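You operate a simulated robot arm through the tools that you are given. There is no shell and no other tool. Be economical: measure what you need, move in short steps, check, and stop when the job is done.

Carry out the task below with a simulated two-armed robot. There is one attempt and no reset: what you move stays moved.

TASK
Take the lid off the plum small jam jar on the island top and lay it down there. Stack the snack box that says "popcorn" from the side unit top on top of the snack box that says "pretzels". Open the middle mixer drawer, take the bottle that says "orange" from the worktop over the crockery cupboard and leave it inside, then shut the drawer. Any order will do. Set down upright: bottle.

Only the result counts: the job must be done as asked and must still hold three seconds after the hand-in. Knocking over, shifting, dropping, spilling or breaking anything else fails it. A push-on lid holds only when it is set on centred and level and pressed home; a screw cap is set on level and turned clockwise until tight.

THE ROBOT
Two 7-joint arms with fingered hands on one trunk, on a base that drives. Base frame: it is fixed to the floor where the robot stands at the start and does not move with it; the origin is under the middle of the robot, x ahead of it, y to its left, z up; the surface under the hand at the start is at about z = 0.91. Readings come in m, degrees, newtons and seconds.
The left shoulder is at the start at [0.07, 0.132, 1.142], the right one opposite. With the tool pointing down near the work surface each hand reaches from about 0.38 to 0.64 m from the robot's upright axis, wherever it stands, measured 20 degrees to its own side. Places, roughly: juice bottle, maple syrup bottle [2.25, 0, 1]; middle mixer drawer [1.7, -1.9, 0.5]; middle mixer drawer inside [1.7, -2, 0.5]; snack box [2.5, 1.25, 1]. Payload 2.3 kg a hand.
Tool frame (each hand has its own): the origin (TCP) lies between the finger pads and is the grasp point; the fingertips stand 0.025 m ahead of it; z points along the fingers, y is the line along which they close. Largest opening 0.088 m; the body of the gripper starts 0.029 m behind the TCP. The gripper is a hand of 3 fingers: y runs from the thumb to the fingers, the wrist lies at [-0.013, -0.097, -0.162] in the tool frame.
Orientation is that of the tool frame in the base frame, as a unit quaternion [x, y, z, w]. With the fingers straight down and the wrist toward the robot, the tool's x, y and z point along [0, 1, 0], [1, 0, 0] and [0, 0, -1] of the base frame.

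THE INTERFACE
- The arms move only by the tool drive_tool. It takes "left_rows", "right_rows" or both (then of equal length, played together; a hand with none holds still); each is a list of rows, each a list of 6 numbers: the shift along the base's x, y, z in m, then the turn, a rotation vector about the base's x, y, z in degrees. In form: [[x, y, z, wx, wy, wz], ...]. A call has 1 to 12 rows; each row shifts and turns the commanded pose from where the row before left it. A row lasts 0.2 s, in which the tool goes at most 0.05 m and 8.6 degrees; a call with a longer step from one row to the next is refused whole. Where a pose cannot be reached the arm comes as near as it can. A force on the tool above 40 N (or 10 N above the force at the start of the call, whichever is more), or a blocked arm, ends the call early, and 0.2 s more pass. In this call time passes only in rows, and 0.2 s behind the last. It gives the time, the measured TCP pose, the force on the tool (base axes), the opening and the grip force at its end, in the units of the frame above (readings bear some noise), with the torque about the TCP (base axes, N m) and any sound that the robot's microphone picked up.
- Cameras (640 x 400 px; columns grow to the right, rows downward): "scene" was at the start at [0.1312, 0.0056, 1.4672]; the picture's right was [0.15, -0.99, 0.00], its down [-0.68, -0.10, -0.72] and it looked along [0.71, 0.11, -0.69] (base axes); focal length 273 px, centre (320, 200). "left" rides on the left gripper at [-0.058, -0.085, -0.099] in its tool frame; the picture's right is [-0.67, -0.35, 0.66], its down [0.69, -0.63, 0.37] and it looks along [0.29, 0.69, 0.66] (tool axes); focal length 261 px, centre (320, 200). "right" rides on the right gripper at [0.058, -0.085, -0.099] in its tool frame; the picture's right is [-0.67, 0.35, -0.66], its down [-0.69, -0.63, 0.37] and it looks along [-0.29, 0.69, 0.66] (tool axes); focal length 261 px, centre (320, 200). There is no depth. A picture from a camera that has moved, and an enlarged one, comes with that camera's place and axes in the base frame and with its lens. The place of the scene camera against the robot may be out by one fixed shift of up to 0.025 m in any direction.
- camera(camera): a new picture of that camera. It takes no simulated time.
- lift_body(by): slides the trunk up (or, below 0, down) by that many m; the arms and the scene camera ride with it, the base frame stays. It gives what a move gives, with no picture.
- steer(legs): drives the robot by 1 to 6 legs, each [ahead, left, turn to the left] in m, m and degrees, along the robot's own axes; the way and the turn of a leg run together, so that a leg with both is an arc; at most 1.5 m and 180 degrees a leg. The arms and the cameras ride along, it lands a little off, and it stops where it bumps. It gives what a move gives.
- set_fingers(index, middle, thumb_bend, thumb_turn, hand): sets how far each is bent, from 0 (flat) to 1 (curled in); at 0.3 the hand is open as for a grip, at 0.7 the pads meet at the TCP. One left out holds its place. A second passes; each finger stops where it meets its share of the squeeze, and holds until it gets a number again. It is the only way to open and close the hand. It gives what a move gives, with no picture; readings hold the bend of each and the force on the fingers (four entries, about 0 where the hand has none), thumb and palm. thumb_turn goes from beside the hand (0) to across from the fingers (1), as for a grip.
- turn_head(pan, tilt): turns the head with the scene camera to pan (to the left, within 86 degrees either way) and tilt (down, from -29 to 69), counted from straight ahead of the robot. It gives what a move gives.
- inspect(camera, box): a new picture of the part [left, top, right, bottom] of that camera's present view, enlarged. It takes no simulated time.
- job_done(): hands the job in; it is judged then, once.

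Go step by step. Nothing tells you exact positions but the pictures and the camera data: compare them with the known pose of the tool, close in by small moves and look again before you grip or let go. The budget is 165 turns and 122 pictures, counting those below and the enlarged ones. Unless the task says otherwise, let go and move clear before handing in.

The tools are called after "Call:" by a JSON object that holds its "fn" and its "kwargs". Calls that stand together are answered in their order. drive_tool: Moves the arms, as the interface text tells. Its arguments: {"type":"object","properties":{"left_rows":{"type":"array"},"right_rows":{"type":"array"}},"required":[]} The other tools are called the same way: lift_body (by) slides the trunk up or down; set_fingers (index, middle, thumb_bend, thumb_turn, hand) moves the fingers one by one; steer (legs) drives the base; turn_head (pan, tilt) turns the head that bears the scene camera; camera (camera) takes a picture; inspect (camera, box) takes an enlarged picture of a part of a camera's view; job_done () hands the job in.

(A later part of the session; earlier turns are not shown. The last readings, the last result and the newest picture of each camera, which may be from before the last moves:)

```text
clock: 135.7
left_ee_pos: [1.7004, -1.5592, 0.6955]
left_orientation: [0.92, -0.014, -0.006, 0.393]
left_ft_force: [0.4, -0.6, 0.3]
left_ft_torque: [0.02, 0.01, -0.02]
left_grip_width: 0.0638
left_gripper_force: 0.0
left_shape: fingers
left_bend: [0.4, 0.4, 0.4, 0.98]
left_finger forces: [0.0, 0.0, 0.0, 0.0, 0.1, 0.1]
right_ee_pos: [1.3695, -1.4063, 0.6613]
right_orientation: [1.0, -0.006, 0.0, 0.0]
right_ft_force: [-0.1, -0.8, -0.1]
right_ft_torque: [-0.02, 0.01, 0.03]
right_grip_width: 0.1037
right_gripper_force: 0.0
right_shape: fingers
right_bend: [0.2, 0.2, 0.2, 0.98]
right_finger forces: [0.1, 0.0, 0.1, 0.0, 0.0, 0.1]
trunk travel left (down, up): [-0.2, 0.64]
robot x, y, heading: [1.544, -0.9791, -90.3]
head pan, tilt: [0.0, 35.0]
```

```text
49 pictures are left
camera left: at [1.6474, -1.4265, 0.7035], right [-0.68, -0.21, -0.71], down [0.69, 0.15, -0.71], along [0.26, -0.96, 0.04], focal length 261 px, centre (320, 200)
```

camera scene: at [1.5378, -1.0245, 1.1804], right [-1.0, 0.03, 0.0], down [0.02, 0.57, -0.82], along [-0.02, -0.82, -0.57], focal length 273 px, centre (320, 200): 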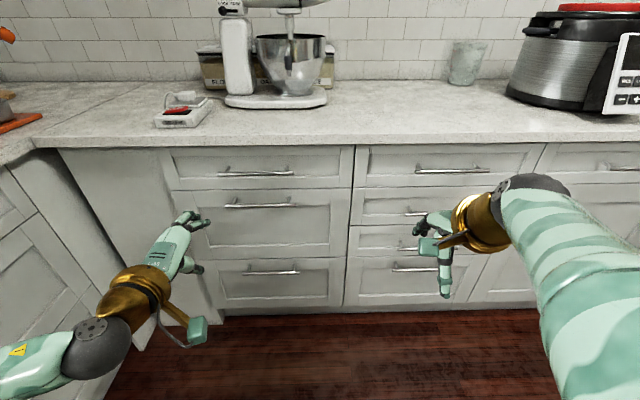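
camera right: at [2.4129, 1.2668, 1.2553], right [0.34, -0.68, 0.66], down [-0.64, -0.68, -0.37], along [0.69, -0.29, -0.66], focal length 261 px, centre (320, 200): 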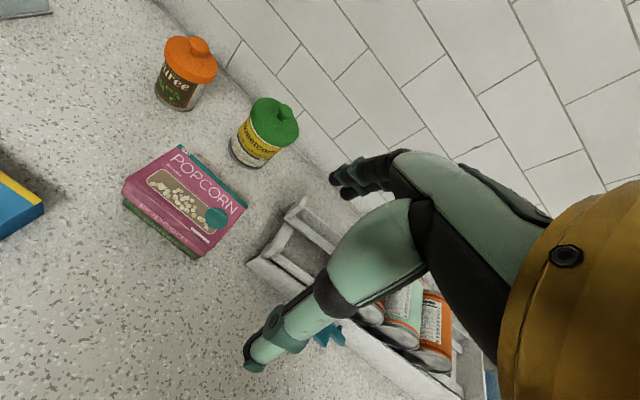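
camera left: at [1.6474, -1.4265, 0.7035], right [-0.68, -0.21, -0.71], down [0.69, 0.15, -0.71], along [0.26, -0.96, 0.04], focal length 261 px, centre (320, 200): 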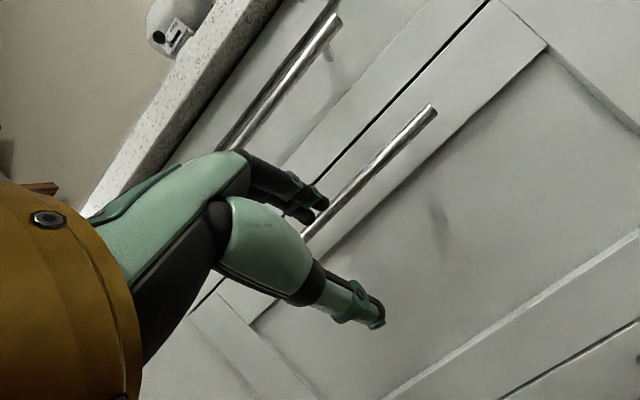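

The bar is at z 0.70, y about -1.65. I'll narrow the fingers, rise a little, then slide in diagonally along the fingers so the tips go behind the bar.

Call:
{"fn": "set_fingers", "kwargs": {"hand": "left", "index": 0.46, "middle": 0.46, "thumb_bend": 0.4}}

Call:
{"fn": "drive_tool", "kwargs": {"left_rows": [[-0.005, -0.01, 0.03, 0, 0, 0], [-0.005, -0.015, 0.03, 0, 0, 0], [0, -0.025, -0.025, 0, 0, 0]]}}

Call:
{"fn": "camera", "kwargs": {"camera": "left"}}

Call:
{"fn": "camera", "kwargs": {"camera": "scene"}}

```text
clock: 136.7
left_ee_pos: [1.6999, -1.5595, 0.6956]
left_orientation: [0.92, -0.013, -0.006, 0.392]
left_ft_force: [0.0, -0.2, 0.2]
left_ft_torque: [0.0, 0.02, 0.02]
left_grip_width: 0.0576
left_gripper_force: 0.1
left_shape: fingers
left_bend: [0.46, 0.46, 0.4, 0.98]
left_finger forces: [0.0, 0.0, 0.1, 0.1, 0.0, 0.0]
right_ee_pos: [1.3707, -1.4062, 0.6629]
right_orientation: [1.0, -0.005, -0.001, 0.0]
right_ft_force: [0.5, 0.9, 0.6]
right_ft_torque: [-0.02, 0.0, 0.01]
right_grip_width: 0.1034
right_gripper_force: 0.0
right_shape: fingers
right_bend: [0.2, 0.2, 0.2, 0.98]
right_finger forces: [0.1, 0.1, 0.0, 0.0, 0.1, 0.0]
trunk travel left (down, up): [-0.2, 0.64]
robot x, y, heading: [1.5408, -0.9795, -90.0]
head pan, tilt: [0.0, 35.0]
```

```text
clock: 137.5
left_ee_pos: [1.6909, -1.608, 0.7292]
left_orientation: [0.92, -0.013, -0.005, 0.392]
left_ft_force: [-0.5, -0.2, -0.3]
left_ft_torque: [0.0, 0.0, 0.0]
left_grip_width: 0.0574
left_gripper_force: 0.0
left_shape: fingers
left_bend: [0.46, 0.46, 0.4, 0.98]
left_finger forces: [0.0, 0.0, 0.0, 0.1, 0.0, 0.0]
right_ee_pos: [1.3704, -1.4063, 0.6614]
right_orientation: [1.0, -0.006, 0.0, 0.0]
right_ft_force: [-0.2, -0.1, -0.4]
right_ft_torque: [0.02, 0.0, 0.02]
right_grip_width: 0.1033
right_gripper_force: 0.1
right_shape: fingers
right_bend: [0.2, 0.2, 0.2, 0.98]
right_finger forces: [0.0, 0.1, 0.1, 0.0, 0.1, 0.1]
trunk travel left (down, up): [-0.2, 0.64]
robot x, y, heading: [1.5428, -0.9799, -90.0]
head pan, tilt: [0.0, 35.0]
```

```text
48 pictures are left
camera left: at [1.638, -1.476, 0.7375], right [-0.68, -0.21, -0.71], down [0.69, 0.15, -0.71], along [0.26, -0.97, 0.04], focal length 261 px, centre (320, 200)
```

left: 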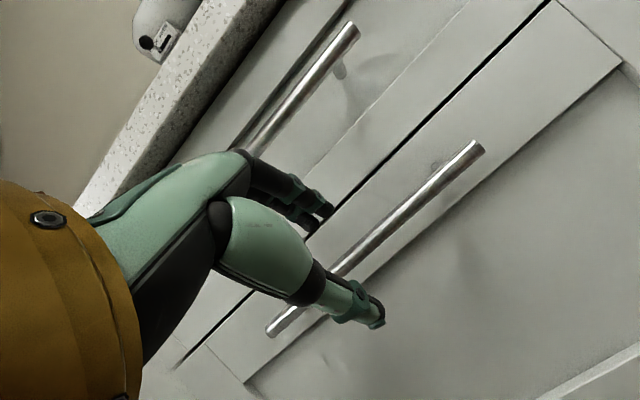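

```text
47 pictures are left
camera scene: at [1.5399, -1.1255, 0.9803], right [-1.0, 0.0, 0.0], down [0.0, 0.57, -0.82], along [0.0, -0.82, -0.57], focal length 273 px, centre (320, 200)
```

scene: 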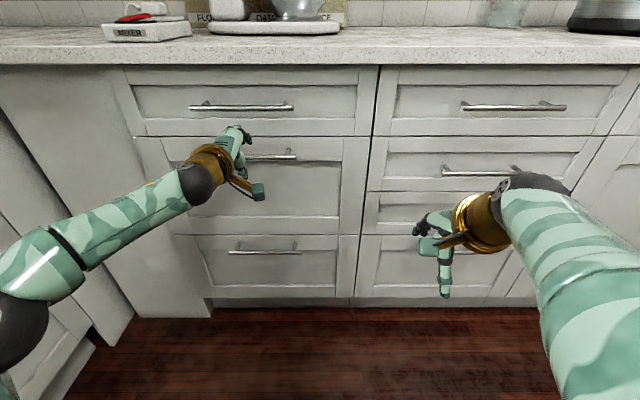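

The bar lies between thumb and fingers. I'll slide in the last 3 cm and close.

Call:
{"fn": "drive_tool", "kwargs": {"left_rows": [[0, -0.014, -0.014, 0, 0, 0], [0, -0.014, -0.014, 0, 0, 0]]}}

Call:
{"fn": "set_fingers", "kwargs": {"hand": "left", "index": 0.75, "middle": 0.75, "thumb_bend": 0.7}}

Call:
{"fn": "camera", "kwargs": {"camera": "left"}}

```text
clock: 138.1
left_ee_pos: [1.6915, -1.6371, 0.7025]
left_orientation: [0.92, -0.012, -0.005, 0.391]
left_ft_force: [0.6, 0.7, -0.3]
left_ft_torque: [0.05, -0.03, 0.02]
left_grip_width: 0.0573
left_gripper_force: 0.1
left_shape: fingers
left_bend: [0.46, 0.46, 0.4, 0.98]
left_finger forces: [0.0, 0.0, 0.1, 0.1, 0.0, 0.0]
right_ee_pos: [1.3706, -1.4058, 0.6608]
right_orientation: [1.0, -0.005, 0.0, -0.001]
right_ft_force: [0.3, 1.0, 0.0]
right_ft_torque: [0.02, -0.01, 0.03]
right_grip_width: 0.1038
right_gripper_force: 0.1
right_shape: fingers
right_bend: [0.2, 0.2, 0.2, 0.98]
right_finger forces: [0.0, 0.0, 0.1, 0.0, 0.0, 0.1]
trunk travel left (down, up): [-0.2, 0.64]
robot x, y, heading: [1.5408, -0.9791, -89.9]
head pan, tilt: [0.0, 35.0]
```

```text
clock: 139.1
left_ee_pos: [1.6917, -1.6363, 0.7015]
left_orientation: [0.92, -0.013, -0.005, 0.392]
left_ft_force: [-0.1, 0.4, -2.3]
left_ft_torque: [-0.05, -0.01, -0.02]
left_grip_width: 0.0
left_gripper_force: 1.2
left_shape: fingers
left_bend: [0.75, 0.75, 0.67, 0.97]
left_finger forces: [0.0, 0.0, 0.0, 0.0, 2.3, 0.0]
right_ee_pos: [1.3694, -1.4059, 0.6617]
right_orientation: [1.0, -0.005, 0.0, 0.0]
right_ft_force: [0.3, -0.5, 0.4]
right_ft_torque: [-0.01, -0.02, 0.02]
right_grip_width: 0.1037
right_gripper_force: 0.1
right_shape: fingers
right_bend: [0.2, 0.2, 0.2, 0.98]
right_finger forces: [0.0, 0.0, 0.1, 0.0, 0.0, 0.1]
trunk travel left (down, up): [-0.2, 0.64]
robot x, y, heading: [1.5391, -0.9831, -90.2]
head pan, tilt: [0.0, 35.0]
```

```text
46 pictures are left
camera left: at [1.6382, -1.5036, 0.7091], right [-0.68, -0.21, -0.71], down [0.69, 0.15, -0.71], along [0.26, -0.96, 0.04], focal length 261 px, centre (320, 200)
```

left: 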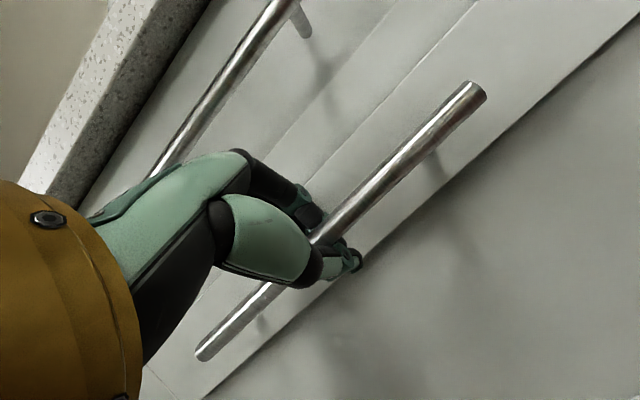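

The fingers have closed around behind the bar — a hook grip. I'll pull gently with the arm first.

Call:
{"fn": "drive_tool", "kwargs": {"left_rows": [[0, 0.02, 0, 0, 0, 0], [0, 0.02, 0, 0, 0, 0], [0, 0.02, 0, 0, 0, 0]]}}

Call:
{"fn": "camera", "kwargs": {"camera": "left"}}

```text
clock: 139.9
left_ee_pos: [1.6913, -1.5742, 0.7025]
left_orientation: [0.92, -0.014, -0.005, 0.392]
left_ft_force: [1.1, 2.7, -1.5]
left_ft_torque: [0.0, 0.04, -0.01]
left_grip_width: 0.0
left_gripper_force: 1.4
left_shape: fingers
left_bend: [0.75, 0.75, 0.68, 0.97]
left_finger forces: [0.0, 0.0, 0.0, 0.0, 2.4, 0.0]
right_ee_pos: [1.372, -1.406, 0.6618]
right_orientation: [1.0, -0.005, 0.0, 0.001]
right_ft_force: [-0.5, -0.5, 0.2]
right_ft_torque: [0.01, 0.0, -0.01]
right_grip_width: 0.1036
right_gripper_force: 0.1
right_shape: fingers
right_bend: [0.2, 0.2, 0.2, 0.98]
right_finger forces: [0.0, 0.0, 0.0, 0.0, 0.0, 0.0]
trunk travel left (down, up): [-0.2, 0.64]
robot x, y, heading: [1.5386, -0.9794, -90.2]
head pan, tilt: [0.0, 35.0]
```

```text
45 pictures are left
camera left: at [1.6385, -1.4419, 0.7099], right [-0.68, -0.21, -0.71], down [0.69, 0.15, -0.71], along [0.26, -0.96, 0.04], focal length 261 px, centre (320, 200)
```

left: 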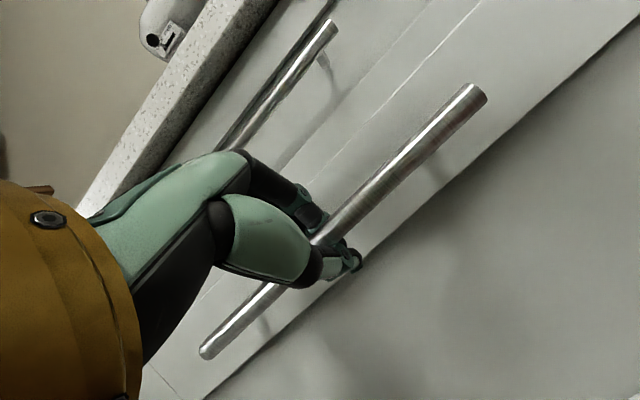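

The drawer follows. I'll back the base up 0.26 m to open it wide.

Call:
{"fn": "steer", "kwargs": {"legs": [[-0.26, 0, 0]]}}

Call:
{"fn": "camera", "kwargs": {"camera": "scene"}}

Call:
{"fn": "camera", "kwargs": {"camera": "left"}}

```text
clock: 141.8
left_ee_pos: [1.6924, -1.313, 0.7026]
left_orientation: [0.92, -0.013, -0.005, 0.392]
left_ft_force: [-0.9, 0.2, -0.9]
left_ft_torque: [0.02, 0.04, -0.01]
left_grip_width: 0.0
left_gripper_force: 0.3
left_shape: fingers
left_bend: [0.75, 0.75, 0.68, 0.97]
left_finger forces: [0.1, 0.1, 0.0, 0.1, 0.5, 0.0]
right_ee_pos: [1.3704, -1.1447, 0.6619]
right_orientation: [1.0, -0.005, 0.0, 0.001]
right_ft_force: [0.3, -0.6, 0.5]
right_ft_torque: [-0.01, 0.0, 0.0]
right_grip_width: 0.1034
right_gripper_force: 0.0
right_shape: fingers
right_bend: [0.2, 0.2, 0.2, 0.98]
right_finger forces: [0.1, 0.1, 0.0, 0.1, 0.0, 0.0]
trunk travel left (down, up): [-0.2, 0.64]
robot x, y, heading: [1.5392, -0.7154, -90.1]
head pan, tilt: [0.0, 35.0]
```

```text
44 pictures are left
camera scene: at [1.5404, -0.8637, 0.9804], right [-1.0, 0.0, 0.0], down [0.0, 0.57, -0.82], along [0.0, -0.82, -0.57], focal length 273 px, centre (320, 200)
```

scene: 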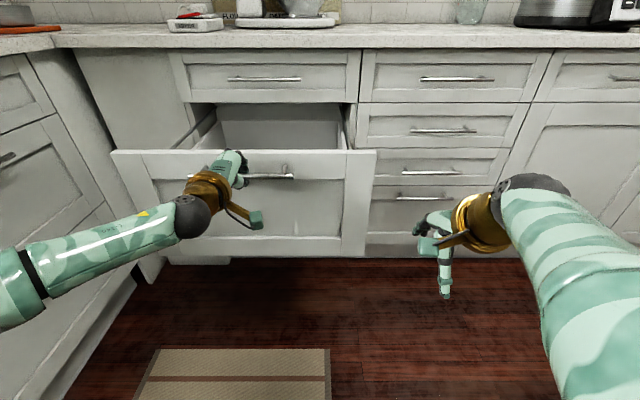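

```text
43 pictures are left
camera left: at [1.6388, -1.1814, 0.7098], right [-0.68, -0.21, -0.71], down [0.69, 0.15, -0.71], along [0.26, -0.96, 0.04], focal length 261 px, centre (320, 200)
```

left: 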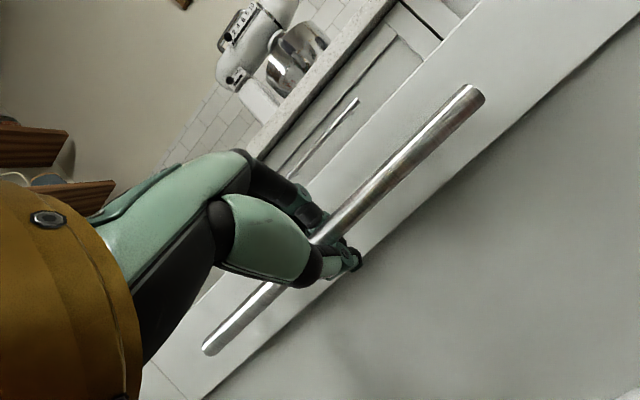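

The drawer is open about 0.32 m. I'll release the bar and withdraw diagonally up and back.

Call:
{"fn": "set_fingers", "kwargs": {"hand": "left", "index": 0.42, "middle": 0.42, "thumb_bend": 0.35}}

Call:
{"fn": "drive_tool", "kwargs": {"left_rows": [[0, 0.018, 0.018, 0, 0, 0], [0, 0.02, 0.02, 0, 0, 0], [0, 0.03, 0.02, 0, 0, 0], [0, 0.02, 0.0, 0, 0, 0]]}}

Call:
{"fn": "steer", "kwargs": {"legs": [[-0.12, 0, 0]]}}

Call:
{"fn": "lift_body", "kwargs": {"by": 0.5}}

Call:
{"fn": "camera", "kwargs": {"camera": "scene"}}

```text
clock: 142.8
left_ee_pos: [1.6909, -1.3132, 0.7034]
left_orientation: [0.92, -0.012, -0.005, 0.393]
left_ft_force: [-0.3, -1.5, 0.2]
left_ft_torque: [-0.01, -0.02, 0.01]
left_grip_width: 0.0661
left_gripper_force: 0.1
left_shape: fingers
left_bend: [0.42, 0.42, 0.35, 0.97]
left_finger forces: [0.1, 0.1, 0.1, 0.0, 0.0, 0.0]
right_ee_pos: [1.3699, -1.1457, 0.6613]
right_orientation: [1.0, -0.005, 0.0, 0.0]
right_ft_force: [-0.5, -0.4, 0.6]
right_ft_torque: [0.03, -0.01, 0.02]
right_grip_width: 0.1035
right_gripper_force: 0.1
right_shape: fingers
right_bend: [0.2, 0.2, 0.2, 0.98]
right_finger forces: [0.0, 0.0, 0.1, 0.0, 0.0, 0.0]
trunk travel left (down, up): [-0.2, 0.64]
robot x, y, heading: [1.5406, -0.718, -90.2]
head pan, tilt: [0.0, 35.0]
```

```text
clock: 143.8
left_ee_pos: [1.6926, -1.2245, 0.7603]
left_orientation: [0.92, -0.012, -0.004, 0.392]
left_ft_force: [0.4, 0.0, 1.3]
left_ft_torque: [0.0, 0.02, 0.01]
left_grip_width: 0.066
left_gripper_force: 0.0
left_shape: fingers
left_bend: [0.42, 0.42, 0.35, 0.97]
left_finger forces: [0.1, 0.1, 0.0, 0.0, 0.0, 0.0]
right_ee_pos: [1.3714, -1.1451, 0.6617]
right_orientation: [1.0, -0.005, 0.0, 0.001]
right_ft_force: [-0.1, 1.1, 0.4]
right_ft_torque: [-0.02, 0.04, 0.03]
right_grip_width: 0.1035
right_gripper_force: 0.1
right_shape: fingers
right_bend: [0.2, 0.2, 0.2, 0.98]
right_finger forces: [0.0, 0.0, 0.0, 0.1, 0.0, 0.1]
trunk travel left (down, up): [-0.2, 0.64]
robot x, y, heading: [1.5452, -0.721, -90.3]
head pan, tilt: [0.0, 35.0]
```

```text
clock: 145.0
left_ee_pos: [1.6919, -1.1054, 0.7597]
left_orientation: [0.92, -0.013, -0.005, 0.392]
left_ft_force: [-0.1, 0.1, -0.7]
left_ft_torque: [0.01, -0.02, -0.01]
left_grip_width: 0.0665
left_gripper_force: 0.1
left_shape: fingers
left_bend: [0.42, 0.42, 0.35, 0.97]
left_finger forces: [0.0, 0.0, 0.0, 0.0, 0.0, 0.1]
right_ee_pos: [1.3708, -1.0237, 0.6623]
right_orientation: [1.0, -0.006, 0.0, 0.001]
right_ft_force: [0.0, 0.7, -0.4]
right_ft_torque: [-0.01, -0.03, -0.01]
right_grip_width: 0.1036
right_gripper_force: 0.1
right_shape: fingers
right_bend: [0.2, 0.2, 0.2, 0.98]
right_finger forces: [0.0, 0.1, 0.0, 0.0, 0.0, 0.0]
trunk travel left (down, up): [-0.2, 0.64]
robot x, y, heading: [1.541, -0.6005, -90.1]
head pan, tilt: [0.0, 35.0]
```

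```text
refused: 0.5 is not a number from -0.4 to 0.4
```

```text
42 pictures are left
camera scene: at [1.5404, -0.7432, 0.9804], right [-1.0, 0.0, 0.0], down [0.0, 0.57, -0.82], along [0.0, -0.82, -0.57], focal length 273 px, centre (320, 200)
```

scene: 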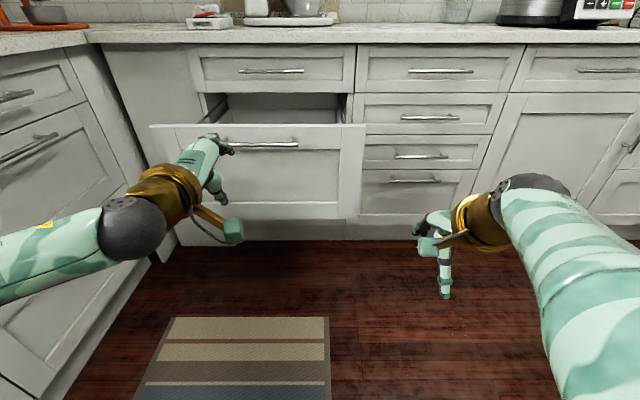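

I'll raise the trunk back up, restore the left hand's orientation and turn to the counter with the bottles.

Call:
{"fn": "lift_body", "kwargs": {"by": 0.4}}

Call:
{"fn": "lift_body", "kwargs": {"by": 0.1}}

Call:
{"fn": "drive_tool", "kwargs": {"left_rows": [[0, 0.01, 0, 8, 0, 0], [0, 0.02, 0, 8, 0, 0], [0, 0.02, 0, 8, 0, 0], [0, 0.02, 0, 8, 0, 0], [0.01, 0.02, 0, 8, 0, 0], [0.02, 0.02, 0, 6, 0, 0]]}}

Call:
{"fn": "steer", "kwargs": {"legs": [[0, 0, 90], [0, 0.7, 0]]}}

Call:
{"fn": "turn_head", "kwargs": {"pan": -10, "tilt": 30}}

Call:
{"fn": "camera", "kwargs": {"camera": "scene"}}

```text
clock: 148.8
left_ee_pos: [1.6906, -1.1052, 1.1609]
left_orientation: [0.919, -0.012, -0.004, 0.393]
left_ft_force: [-1.0, 0.2, 0.0]
left_ft_torque: [0.0, 0.0, -0.03]
left_grip_width: 0.0663
left_gripper_force: 0.0
left_shape: fingers
left_bend: [0.42, 0.42, 0.35, 0.97]
left_finger forces: [0.0, 0.0, 0.0, 0.0, 0.0, 0.1]
right_ee_pos: [1.371, -1.0241, 1.0621]
right_orientation: [1.0, -0.007, 0.0, 0.0]
right_ft_force: [-0.4, 0.2, -0.7]
right_ft_torque: [-0.05, 0.01, -0.01]
right_grip_width: 0.1037
right_gripper_force: 0.1
right_shape: fingers
right_bend: [0.2, 0.2, 0.2, 0.98]
right_finger forces: [0.0, 0.0, 0.1, 0.0, 0.0, 0.0]
trunk travel left (down, up): [-0.6, 0.24]
robot x, y, heading: [1.5399, -0.5967, -90.3]
head pan, tilt: [0.0, 35.0]
```

```text
clock: 150.2
left_ee_pos: [1.6919, -1.1057, 1.2608]
left_orientation: [0.92, -0.013, -0.005, 0.392]
left_ft_force: [0.1, -0.6, 0.7]
left_ft_torque: [0.0, -0.01, -0.01]
left_grip_width: 0.0665
left_gripper_force: 0.1
left_shape: fingers
left_bend: [0.42, 0.42, 0.35, 0.97]
left_finger forces: [0.0, 0.0, 0.0, 0.0, 0.1, 0.1]
right_ee_pos: [1.3706, -1.0236, 1.162]
right_orientation: [1.0, -0.006, 0.0, 0.0]
right_ft_force: [0.5, 0.5, -0.1]
right_ft_torque: [0.0, 0.01, -0.01]
right_grip_width: 0.1038
right_gripper_force: 0.1
right_shape: fingers
right_bend: [0.2, 0.2, 0.2, 0.98]
right_finger forces: [0.1, 0.0, 0.0, 0.1, 0.1, 0.0]
trunk travel left (down, up): [-0.7, 0.14]
robot x, y, heading: [1.5432, -0.5951, -90.0]
head pan, tilt: [0.0, 35.0]
```

```text
clock: 151.6
left_ee_pos: [1.7241, -0.9949, 1.2598]
left_orientation: [1.0, -0.01, -0.011, 0.002]
left_ft_force: [-0.3, -0.4, 0.2]
left_ft_torque: [0.0, 0.01, 0.01]
left_grip_width: 0.0666
left_gripper_force: 0.1
left_shape: fingers
left_bend: [0.42, 0.42, 0.35, 0.97]
left_finger forces: [0.0, 0.1, 0.0, 0.0, 0.0, 0.0]
right_ee_pos: [1.3715, -1.0241, 1.1622]
right_orientation: [1.0, -0.006, 0.0, 0.001]
right_ft_force: [-0.5, -0.3, 0.3]
right_ft_torque: [0.0, 0.01, -0.01]
right_grip_width: 0.1035
right_gripper_force: 0.1
right_shape: fingers
right_bend: [0.2, 0.2, 0.2, 0.98]
right_finger forces: [0.1, 0.0, 0.1, 0.1, 0.0, 0.0]
trunk travel left (down, up): [-0.7, 0.14]
robot x, y, heading: [1.5399, -0.5993, -90.1]
head pan, tilt: [0.0, 35.0]
```

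```text
clock: 159.2
left_ee_pos: [1.9401, 0.2782, 1.2607]
left_orientation: [0.715, 0.699, -0.006, 0.008]
left_ft_force: [-0.4, 0.2, 0.4]
left_ft_torque: [0.0, -0.02, 0.01]
left_grip_width: 0.0666
left_gripper_force: 0.0
left_shape: fingers
left_bend: [0.42, 0.42, 0.35, 0.97]
left_finger forces: [0.1, 0.1, 0.0, 0.0, 0.0, 0.0]
right_ee_pos: [1.9696, -0.0734, 1.1618]
right_orientation: [0.713, 0.701, 0.001, 0.0]
right_ft_force: [0.1, 0.4, -0.9]
right_ft_torque: [0.01, 0.01, 0.0]
right_grip_width: 0.1038
right_gripper_force: 0.0
right_shape: fingers
right_bend: [0.2, 0.2, 0.2, 0.98]
right_finger forces: [0.0, 0.1, 0.0, 0.0, 0.0, 0.0]
trunk travel left (down, up): [-0.7, 0.14]
robot x, y, heading: [1.5427, 0.0983, -0.4]
head pan, tilt: [0.0, 35.0]
```

```text
clock: 159.9
left_ee_pos: [1.941, 0.2787, 1.261]
left_orientation: [0.716, 0.698, -0.006, 0.008]
left_ft_force: [-0.2, 0.4, 0.0]
left_ft_torque: [0.0, -0.02, 0.02]
left_grip_width: 0.0664
left_gripper_force: 0.1
left_shape: fingers
left_bend: [0.42, 0.42, 0.35, 0.97]
left_finger forces: [0.0, 0.0, 0.1, 0.1, 0.0, 0.0]
right_ee_pos: [1.9691, -0.073, 1.1614]
right_orientation: [0.713, 0.701, 0.0, 0.0]
right_ft_force: [0.4, -0.1, -0.2]
right_ft_torque: [0.01, 0.01, -0.01]
right_grip_width: 0.1034
right_gripper_force: 0.1
right_shape: fingers
right_bend: [0.2, 0.2, 0.2, 0.98]
right_finger forces: [0.0, 0.0, 0.1, 0.0, 0.1, 0.0]
trunk travel left (down, up): [-0.7, 0.14]
robot x, y, heading: [1.5447, 0.1, -0.4]
head pan, tilt: [-10.0, 30.0]
```

```text
41 pictures are left
camera scene: at [1.6823, 0.0767, 1.4881], right [-0.18, -0.98, 0.0], down [-0.49, 0.09, -0.87], along [0.85, -0.16, -0.5], focal length 273 px, centre (320, 200)
```

scene: 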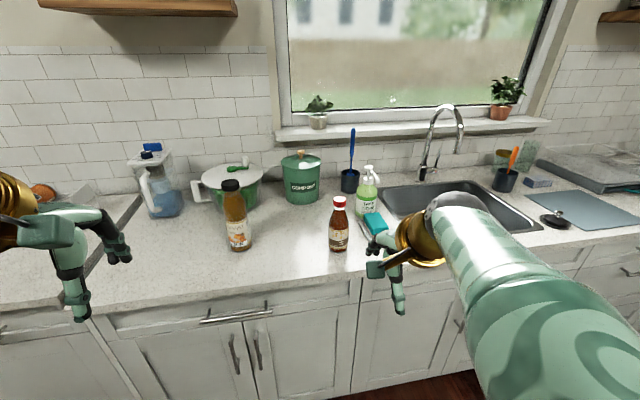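

Call:
{"fn": "inspect", "kwargs": {"camera": "scene", "box": [200, 160, 370, 270]}}

Call:
{"fn": "camera", "kwargs": {"camera": "left"}}

Call:
{"fn": "camera", "kwargs": {"camera": "right"}}

```text
3.64 times, centred on (285, 215) of scene
camera zoom: at [1.6823, 0.0767, 1.4881], right [-0.18, -0.98, 0.0], down [-0.49, 0.09, -0.87], along [0.85, -0.16, -0.5], focal length 992 px, centre (447, 146)
```

zoom: 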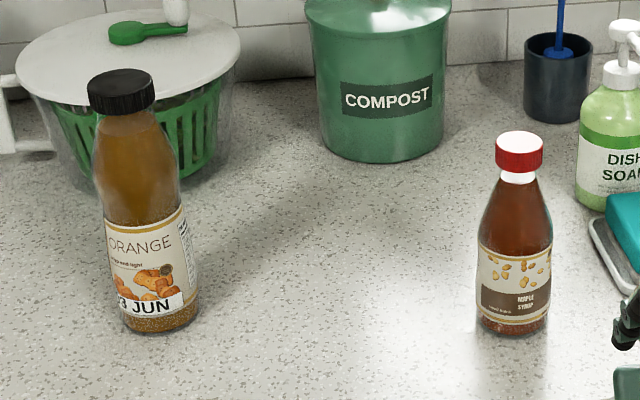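

```text
39 pictures are left
camera left: at [1.8556, 0.2258, 1.3607], right [-0.36, -0.67, -0.64], down [-0.61, 0.69, -0.38], along [0.7, 0.26, -0.66], focal length 261 px, centre (320, 200)
```

left: 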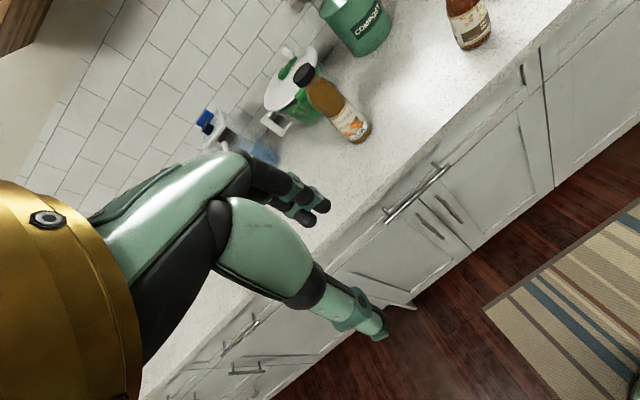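

```text
38 pictures are left
camera right: at [1.8842, -0.0128, 1.2602], right [0.34, -0.68, 0.66], down [-0.64, -0.67, -0.37], along [0.69, -0.3, -0.66], focal length 261 px, centre (320, 200)
```

right: 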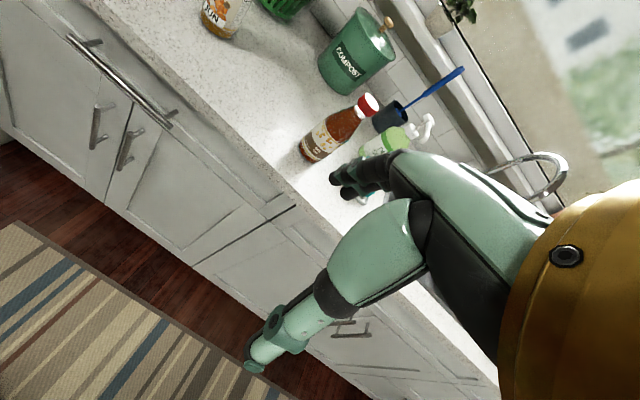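

The orange juice bottle stands at about (2.395, 0.215), top near z 1.13. I'll use the left hand; first I pull the right hand back so it stays clear of the syrup bottle, then drive closer.

Call:
{"fn": "drive_tool", "kwargs": {"right_rows": [[-0.03, -0.01, 0.03, 0, 0, 0], [-0.03, -0.01, 0.03, 0, 0, 0], [-0.03, -0.01, 0.03, 0, 0, 0], [-0.03, -0.01, 0.01, 0, 0, 0]]}}

Call:
{"fn": "steer", "kwargs": {"legs": [[0.26, -0.07, 0]]}}

Call:
{"fn": "set_fingers", "kwargs": {"hand": "left", "index": 0.2, "middle": 0.2, "thumb_bend": 0.2}}

Call:
{"fn": "camera", "kwargs": {"camera": "left"}}

Call:
{"fn": "camera", "kwargs": {"camera": "scene"}}

```text
clock: 160.9
left_ee_pos: [1.9398, 0.2782, 1.2614]
left_orientation: [0.716, 0.698, -0.005, 0.008]
left_ft_force: [0.3, 0.5, 0.3]
left_ft_torque: [-0.05, 0.0, 0.01]
left_grip_width: 0.0662
left_gripper_force: 0.0
left_shape: fingers
left_bend: [0.42, 0.42, 0.35, 0.97]
left_finger forces: [0.0, 0.0, 0.0, 0.0, 0.0, 0.0]
right_ee_pos: [1.896, -0.1442, 1.2741]
right_orientation: [0.713, 0.702, 0.001, 0.0]
right_ft_force: [0.2, 0.6, 0.8]
right_ft_torque: [0.02, -0.02, -0.02]
right_grip_width: 0.1035
right_gripper_force: 0.1
right_shape: fingers
right_bend: [0.2, 0.2, 0.2, 0.98]
right_finger forces: [0.1, 0.1, 0.1, 0.0, 0.1, 0.0]
right hand out of reach, approached as far as the arm can: row 1, 2, 3, 4
trunk travel left (down, up): [-0.7, 0.14]
robot x, y, heading: [1.5438, 0.1003, -0.3]
head pan, tilt: [-10.0, 30.0]
```

```text
clock: 162.8
left_ee_pos: [2.2014, 0.2063, 1.2603]
left_orientation: [0.716, 0.698, -0.005, 0.009]
left_ft_force: [0.6, 0.0, -0.4]
left_ft_torque: [-0.03, -0.03, 0.0]
left_grip_width: 0.0665
left_gripper_force: 0.1
left_shape: fingers
left_bend: [0.42, 0.42, 0.35, 0.97]
left_finger forces: [0.1, 0.1, 0.1, 0.0, 0.0, 0.0]
right_ee_pos: [2.1559, -0.216, 1.2743]
right_orientation: [0.713, 0.702, 0.001, 0.001]
right_ft_force: [-0.5, -0.7, 0.5]
right_ft_torque: [-0.01, -0.03, -0.01]
right_grip_width: 0.1037
right_gripper_force: 0.0
right_shape: fingers
right_bend: [0.2, 0.2, 0.2, 0.98]
right_finger forces: [0.0, 0.0, 0.0, 0.0, 0.0, 0.0]
trunk travel left (down, up): [-0.7, 0.14]
robot x, y, heading: [1.8067, 0.0271, -0.4]
head pan, tilt: [-10.0, 30.0]
```

```text
clock: 163.8
left_ee_pos: [2.2038, 0.2057, 1.2599]
left_orientation: [0.715, 0.699, -0.005, 0.008]
left_ft_force: [-0.7, 0.1, 0.6]
left_ft_torque: [0.02, 0.02, 0.01]
left_grip_width: 0.1033
left_gripper_force: 0.0
left_shape: fingers
left_bend: [0.2, 0.2, 0.2, 0.97]
left_finger forces: [0.0, 0.0, 0.0, 0.0, 0.0, 0.1]
right_ee_pos: [2.1584, -0.2163, 1.2749]
right_orientation: [0.713, 0.701, 0.001, 0.0]
right_ft_force: [0.5, -0.4, -0.9]
right_ft_torque: [0.0, -0.02, 0.01]
right_grip_width: 0.1035
right_gripper_force: 0.1
right_shape: fingers
right_bend: [0.2, 0.2, 0.2, 0.98]
right_finger forces: [0.1, 0.0, 0.0, 0.0, 0.0, 0.1]
trunk travel left (down, up): [-0.7, 0.14]
robot x, y, heading: [1.8091, 0.0287, -0.3]
head pan, tilt: [-10.0, 30.0]
```

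```text
37 pictures are left
camera left: at [2.1175, 0.153, 1.3608], right [-0.36, -0.67, -0.64], down [-0.61, 0.69, -0.38], along [0.7, 0.26, -0.66], focal length 261 px, centre (320, 200)
```

left: 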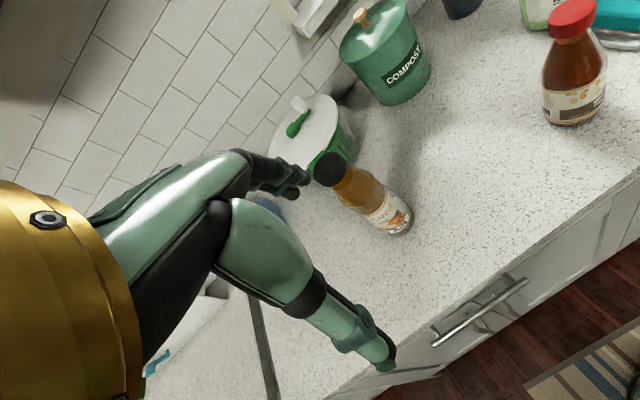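

```text
36 pictures are left
camera scene: at [1.9442, 0.0038, 1.4882], right [-0.18, -0.98, 0.0], down [-0.49, 0.09, -0.87], along [0.85, -0.16, -0.5], focal length 273 px, centre (320, 200)
```

scene: 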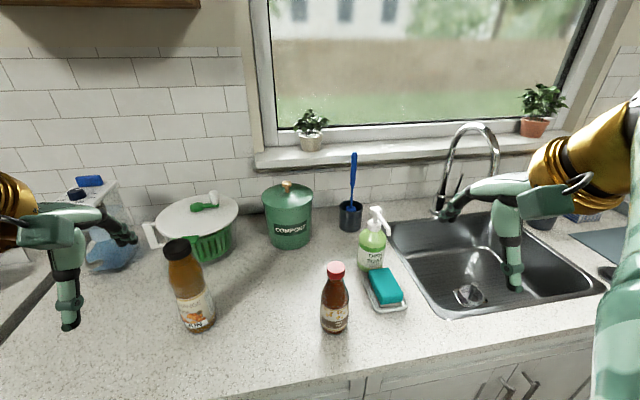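

Bottle cap at (2.396, 0.212, top 1.127). I'll move the left hand over it.

Call:
{"fn": "drive_tool", "kwargs": {"left_rows": [[0.044, 0.002, -0.014, 0, 0, 0], [0.044, 0.002, -0.014, 0, 0, 0], [0.044, 0.002, -0.014, 0, 0, 0], [0.044, 0.001, -0.014, 0, 0, 0], [0.016, 0, -0.01, 0, 0, 0]]}}

Call:
{"fn": "camera", "kwargs": {"camera": "left"}}

Call:
{"fn": "inspect", "kwargs": {"camera": "scene", "box": [60, 150, 300, 350]}}

```text
clock: 165.1
left_ee_pos: [2.3641, 0.2031, 1.1873]
left_orientation: [0.716, 0.698, -0.005, 0.008]
left_ft_force: [-0.3, 0.6, 0.3]
left_ft_torque: [0.0, 0.02, 0.04]
left_grip_width: 0.1034
left_gripper_force: 0.0
left_shape: fingers
left_bend: [0.2, 0.2, 0.2, 0.97]
left_finger forces: [0.1, 0.0, 0.1, 0.1, 0.0, 0.0]
left hand out of reach, approached as far as the arm can: row 4, 5
right_ee_pos: [2.1576, -0.2162, 1.2753]
right_orientation: [0.713, 0.702, 0.001, -0.001]
right_ft_force: [0.0, -0.1, 0.5]
right_ft_torque: [0.02, -0.01, -0.01]
right_grip_width: 0.1035
right_gripper_force: 0.0
right_shape: fingers
right_bend: [0.2, 0.2, 0.2, 0.98]
right_finger forces: [0.1, 0.0, 0.1, 0.1, 0.0, 0.0]
trunk travel left (down, up): [-0.7, 0.14]
robot x, y, heading: [1.8055, 0.0266, -0.5]
head pan, tilt: [-10.0, 30.0]
```

```text
35 pictures are left
camera left: at [2.2782, 0.1519, 1.2872], right [-0.36, -0.67, -0.64], down [-0.61, 0.69, -0.38], along [0.7, 0.25, -0.66], focal length 261 px, centre (320, 200)
```

left: 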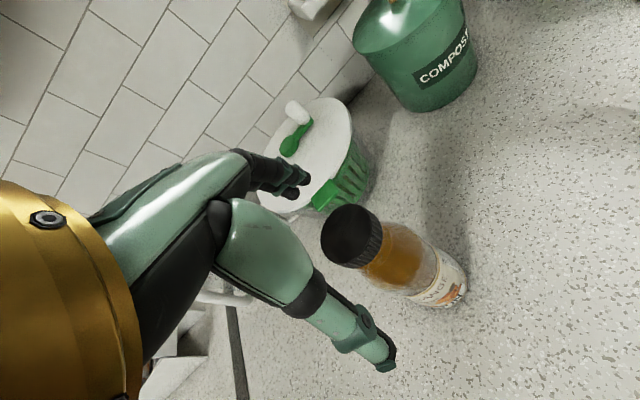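

```text
2.00 times, centred on (180, 250) of scene
camera zoom: at [1.9434, 0.004, 1.4883], right [-0.18, -0.98, 0.0], down [-0.49, 0.09, -0.87], along [0.85, -0.16, -0.5], focal length 546 px, centre (600, 100)
```

zoom: 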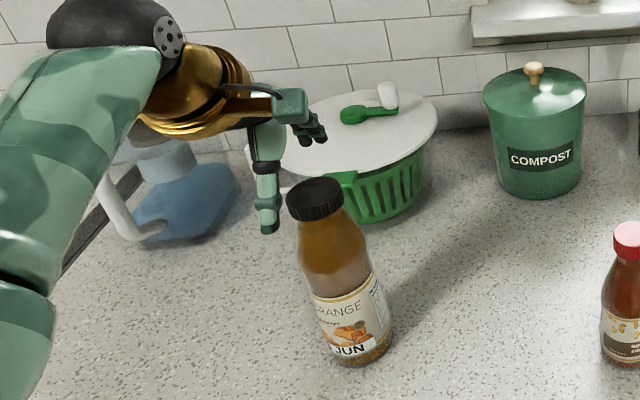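

The cap is 3 cm beyond the reach, so I'll nudge the base forward.

Call:
{"fn": "steer", "kwargs": {"legs": [[0.033, 0.003, 0]]}}

Call:
{"fn": "camera", "kwargs": {"camera": "left"}}

```text
clock: 165.9
left_ee_pos: [2.3915, 0.2077, 1.1897]
left_orientation: [0.716, 0.698, -0.005, 0.01]
left_ft_force: [-0.6, 0.0, 1.3]
left_ft_torque: [0.01, -0.03, 0.03]
left_grip_width: 0.1031
left_gripper_force: 0.1
left_shape: fingers
left_bend: [0.2, 0.2, 0.2, 0.97]
left_finger forces: [0.0, 0.0, 0.0, 0.1, 0.2, 0.1]
right_ee_pos: [2.1839, -0.2151, 1.2758]
right_orientation: [0.713, 0.702, 0.003, 0.002]
right_ft_force: [-0.1, -0.2, -0.3]
right_ft_torque: [-0.03, 0.0, 0.02]
right_grip_width: 0.1035
right_gripper_force: 0.1
right_shape: fingers
right_bend: [0.2, 0.2, 0.2, 0.98]
right_finger forces: [0.0, 0.0, 0.0, 0.1, 0.0, 0.0]
trunk travel left (down, up): [-0.7, 0.14]
robot x, y, heading: [1.8379, 0.0254, -0.3]
head pan, tilt: [-10.0, 30.0]
```

```text
33 pictures are left
camera left: at [2.3049, 0.1539, 1.29], right [-0.36, -0.67, -0.65], down [-0.61, 0.69, -0.38], along [0.71, 0.26, -0.66], focal length 261 px, centre (320, 200)
```

left: 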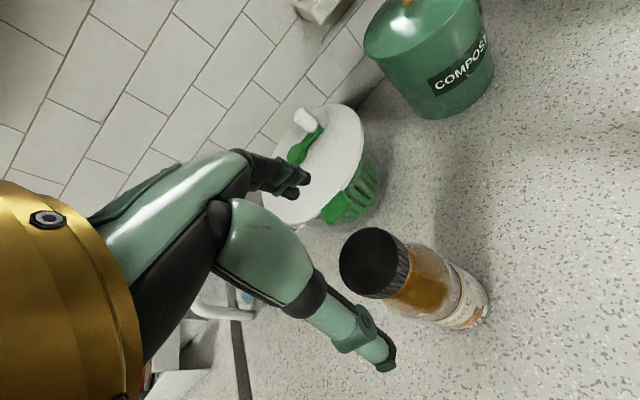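

Aligned over the cap at (2.396, 0.208). Descending around it and closing.

Call:
{"fn": "drive_tool", "kwargs": {"left_rows": [[0.004, 0, -0.03, 0, 0, 0], [0, 0, -0.03, 0, 0, 0], [0, 0, -0.018, 0, 0, 0]]}}

Call:
{"fn": "set_fingers", "kwargs": {"hand": "left", "index": 0.65, "middle": 0.65, "thumb_bend": 0.65}}

Call:
{"fn": "camera", "kwargs": {"camera": "left"}}

Call:
{"fn": "inspect", "kwargs": {"camera": "scene", "box": [60, 170, 300, 350]}}

```text
clock: 166.7
left_ee_pos: [2.4012, 0.2087, 1.1086]
left_orientation: [0.716, 0.698, -0.006, 0.009]
left_ft_force: [-0.8, -0.1, 0.3]
left_ft_torque: [0.01, 0.01, 0.02]
left_grip_width: 0.1032
left_gripper_force: 0.9
left_shape: fingers
left_bend: [0.2, 0.2, 0.2, 0.97]
left_finger forces: [0.0, 0.1, 0.0, 0.0, 1.5, 0.0]
right_ee_pos: [2.1904, -0.2148, 1.2741]
right_orientation: [0.713, 0.702, 0.001, 0.0]
right_ft_force: [1.0, 0.4, -0.4]
right_ft_torque: [0.02, 0.0, 0.05]
right_grip_width: 0.1036
right_gripper_force: 0.1
right_shape: fingers
right_bend: [0.2, 0.2, 0.2, 0.98]
right_finger forces: [0.0, 0.0, 0.1, 0.0, 0.0, 0.0]
trunk travel left (down, up): [-0.7, 0.14]
robot x, y, heading: [1.8389, 0.0314, -0.3]
head pan, tilt: [-10.0, 30.0]
```

```text
clock: 167.7
left_ee_pos: [2.4002, 0.2075, 1.1098]
left_orientation: [0.716, 0.698, -0.005, 0.009]
left_ft_force: [0.9, 0.8, 4.9]
left_ft_torque: [0.07, -0.47, -0.02]
left_grip_width: 0.0449
left_gripper_force: 20.0
left_shape: fingers
left_bend: [0.51, 0.54, 0.52, 0.96]
left_finger forces: [11.6, 9.4, 0.0, 0.0, 19.6, 0.0]
right_ee_pos: [2.1899, -0.2143, 1.2755]
right_orientation: [0.713, 0.701, 0.001, 0.001]
right_ft_force: [0.2, 0.6, -0.2]
right_ft_torque: [0.01, 0.0, -0.01]
right_grip_width: 0.1034
right_gripper_force: 0.0
right_shape: fingers
right_bend: [0.2, 0.2, 0.2, 0.98]
right_finger forces: [0.0, 0.1, 0.0, 0.1, 0.0, 0.0]
trunk travel left (down, up): [-0.7, 0.14]
robot x, y, heading: [1.8389, 0.0284, -0.5]
head pan, tilt: [-10.0, 30.0]
```

```text
32 pictures are left
camera left: at [2.3141, 0.1547, 1.2096], right [-0.36, -0.67, -0.64], down [-0.61, 0.69, -0.38], along [0.7, 0.26, -0.66], focal length 261 px, centre (320, 200)
```

left: 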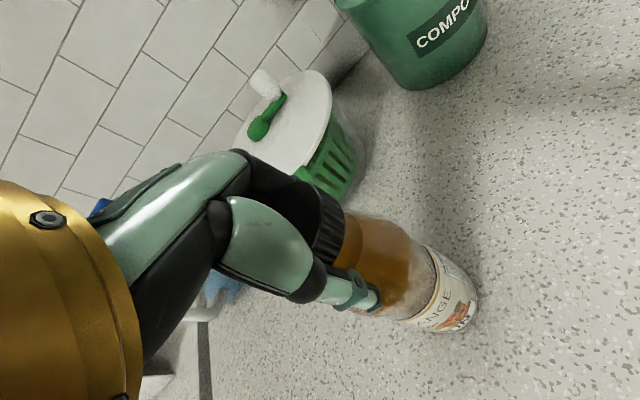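

```text
2.22 times, centred on (180, 260) of scene
camera zoom: at [1.9753, 0.0062, 1.4883], right [-0.18, -0.98, 0.0], down [-0.49, 0.09, -0.87], along [0.85, -0.16, -0.5], focal length 606 px, centre (631, 67)
```

zoom: 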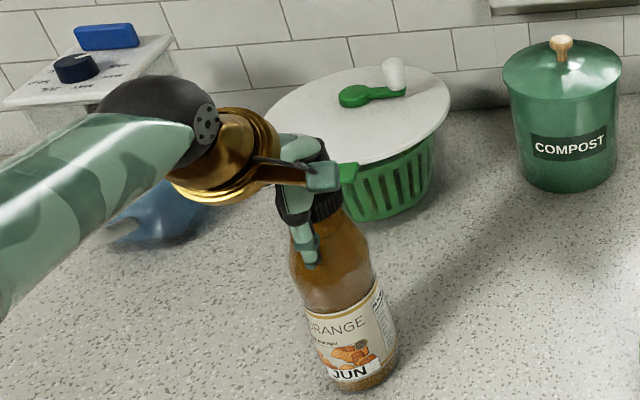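

The grip is firm. I'll lift a little with the arm to check, then raise the trunk.

Call:
{"fn": "drive_tool", "kwargs": {"left_rows": [[0, 0, 0.015, 0, 0, 0], [0, 0, 0.02, 0, 0, 0]]}}

Call:
{"fn": "lift_body", "kwargs": {"by": 0.12}}

Call:
{"fn": "camera", "kwargs": {"camera": "left"}}

```text
clock: 168.3
left_ee_pos: [2.4017, 0.2085, 1.1429]
left_orientation: [0.715, 0.699, -0.006, 0.008]
left_ft_force: [-0.5, 0.5, -5.4]
left_ft_torque: [0.03, -0.06, -0.01]
left_grip_width: 0.0437
left_gripper_force: 15.9
left_shape: fingers
left_bend: [0.53, 0.57, 0.51, 0.96]
left_finger forces: [10.1, 5.9, 0.1, 0.1, 16.2, 0.0]
right_ee_pos: [2.1918, -0.2143, 1.2745]
right_orientation: [0.713, 0.701, 0.001, -0.001]
right_ft_force: [-0.3, -0.3, -0.8]
right_ft_torque: [0.01, -0.02, -0.03]
right_grip_width: 0.1036
right_gripper_force: 0.1
right_shape: fingers
right_bend: [0.2, 0.2, 0.2, 0.98]
right_finger forces: [0.0, 0.0, 0.0, 0.0, 0.0, 0.1]
trunk travel left (down, up): [-0.7, 0.14]
robot x, y, heading: [1.8385, 0.0301, -0.3]
head pan, tilt: [-10.0, 30.0]
```

```text
clock: 169.8
left_ee_pos: [2.403, 0.2085, 1.263]
left_orientation: [0.715, 0.699, -0.006, 0.007]
left_ft_force: [-0.3, 0.6, -6.1]
left_ft_torque: [0.03, -0.07, 0.0]
left_grip_width: 0.0439
left_gripper_force: 15.8
left_shape: fingers
left_bend: [0.53, 0.57, 0.51, 0.96]
left_finger forces: [9.9, 5.8, 0.0, 0.0, 15.9, 0.0]
right_ee_pos: [2.1937, -0.2135, 1.3942]
right_orientation: [0.713, 0.701, 0.0, -0.001]
right_ft_force: [-0.2, 0.1, 0.7]
right_ft_torque: [0.0, 0.0, 0.0]
right_grip_width: 0.1035
right_gripper_force: 0.1
right_shape: fingers
right_bend: [0.2, 0.2, 0.2, 0.98]
right_finger forces: [0.0, 0.1, 0.0, 0.1, 0.0, 0.0]
trunk travel left (down, up): [-0.82, 0.02]
robot x, y, heading: [1.8409, 0.0301, -0.4]
head pan, tilt: [-10.0, 30.0]
```

```text
30 pictures are left
camera left: at [2.3173, 0.1552, 1.3635], right [-0.36, -0.67, -0.64], down [-0.61, 0.69, -0.38], along [0.7, 0.25, -0.66], focal length 261 px, centre (320, 200)
```

left: 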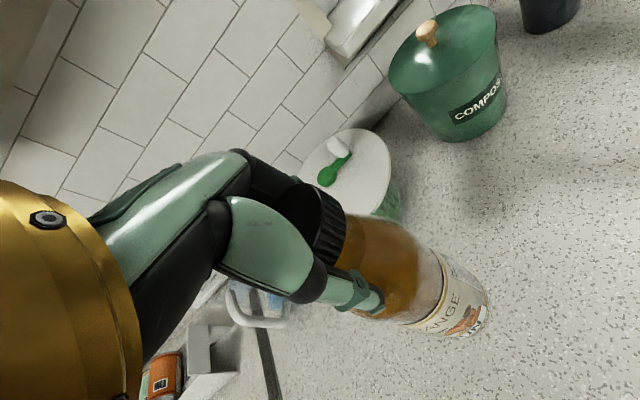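

The bottle is securely held. I'll back off, strafe and turn toward the open drawer.

Call:
{"fn": "steer", "kwargs": {"legs": [[-0.32, 0, 0], [0, -0.6, 0], [0, 0, -90]]}}

Call:
{"fn": "turn_head", "kwargs": {"pan": 10, "tilt": 48}}

Call:
{"fn": "camera", "kwargs": {"camera": "scene"}}

```text
clock: 178.7
left_ee_pos: [1.7029, -1.1275, 1.2642]
left_orientation: [1.0, -0.006, -0.011, 0.0]
left_ft_force: [-0.2, 0.1, -6.3]
left_ft_torque: [-0.08, -0.03, -0.02]
left_grip_width: 0.0435
left_gripper_force: 13.9
left_shape: fingers
left_bend: [0.53, 0.58, 0.51, 0.96]
left_finger forces: [8.9, 5.4, 0.1, 0.0, 14.0, 0.1]
right_ee_pos: [1.2783, -0.9218, 1.3944]
right_orientation: [1.0, -0.002, 0.0, -0.001]
right_ft_force: [0.2, 0.1, 0.4]
right_ft_torque: [0.01, -0.03, 0.01]
right_grip_width: 0.1031
right_gripper_force: 0.1
right_shape: fingers
right_bend: [0.2, 0.2, 0.2, 0.98]
right_finger forces: [0.0, 0.0, 0.0, 0.1, 0.1, 0.1]
trunk travel left (down, up): [-0.82, 0.02]
robot x, y, heading: [1.5184, -0.5638, -89.9]
head pan, tilt: [-10.0, 30.0]
```

```text
clock: 179.5
left_ee_pos: [1.7017, -1.1281, 1.2642]
left_orientation: [1.0, -0.007, -0.009, 0.001]
left_ft_force: [-0.2, 0.1, -6.4]
left_ft_torque: [-0.08, -0.05, 0.03]
left_grip_width: 0.0432
left_gripper_force: 14.9
left_shape: fingers
left_bend: [0.53, 0.58, 0.51, 0.96]
left_finger forces: [9.0, 5.4, 0.0, 0.1, 14.2, 0.1]
right_ee_pos: [1.2772, -0.9226, 1.3923]
right_orientation: [1.0, -0.002, 0.0, -0.001]
right_ft_force: [0.0, -0.4, -0.4]
right_ft_torque: [0.01, 0.0, 0.02]
right_grip_width: 0.1035
right_gripper_force: 0.1
right_shape: fingers
right_bend: [0.2, 0.2, 0.2, 0.98]
right_finger forces: [0.1, 0.1, 0.0, 0.0, 0.0, 0.0]
trunk travel left (down, up): [-0.82, 0.02]
robot x, y, heading: [1.5175, -0.5656, -89.9]
head pan, tilt: [10.0, 48.0]
```

```text
29 pictures are left
camera scene: at [1.5313, -0.7018, 1.5812], right [-0.98, -0.18, 0.0], down [-0.13, 0.73, -0.67], along [0.12, -0.66, -0.74], focal length 273 px, centre (320, 200)
```

scene: 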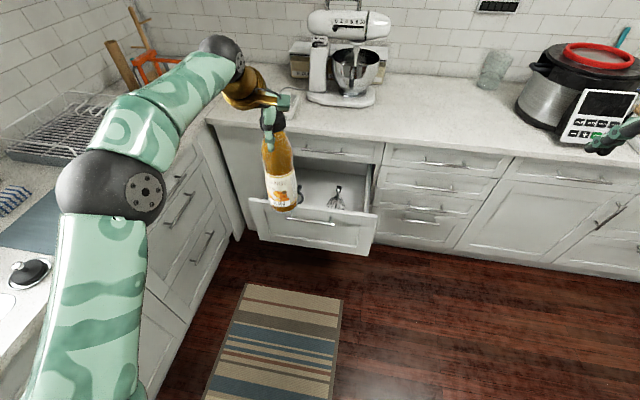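

The drawer is open, with a whisk inside. I'll zoom into the drawer to find free floor space.

Call:
{"fn": "inspect", "kwargs": {"camera": "scene", "box": [235, 140, 395, 260]}}

Call:
{"fn": "camera", "kwargs": {"camera": "left"}}

```text
3.33 times, centred on (315, 200) of scene
camera zoom: at [1.5313, -0.7018, 1.5812], right [-0.98, -0.18, 0.0], down [-0.13, 0.73, -0.67], along [0.12, -0.66, -0.74], focal length 910 px, centre (337, 200)
```

zoom: 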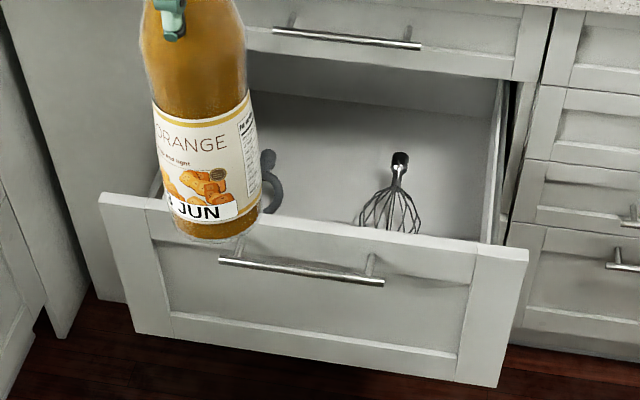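

```text
27 pictures are left
camera left: at [1.6481, -1.0408, 1.3635], right [-0.68, 0.36, -0.64], down [0.69, 0.62, -0.38], along [0.26, -0.7, -0.67], focal length 261 px, centre (320, 200)
```

left: 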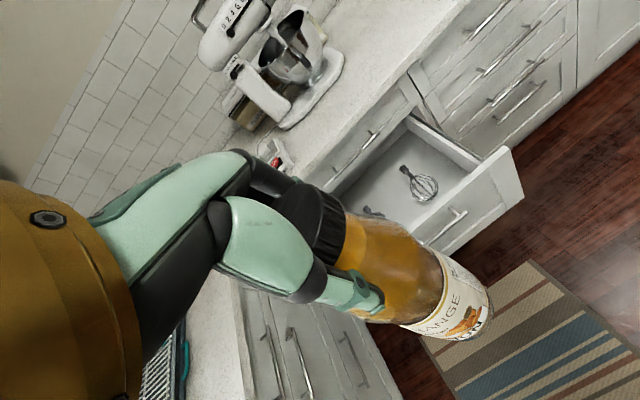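

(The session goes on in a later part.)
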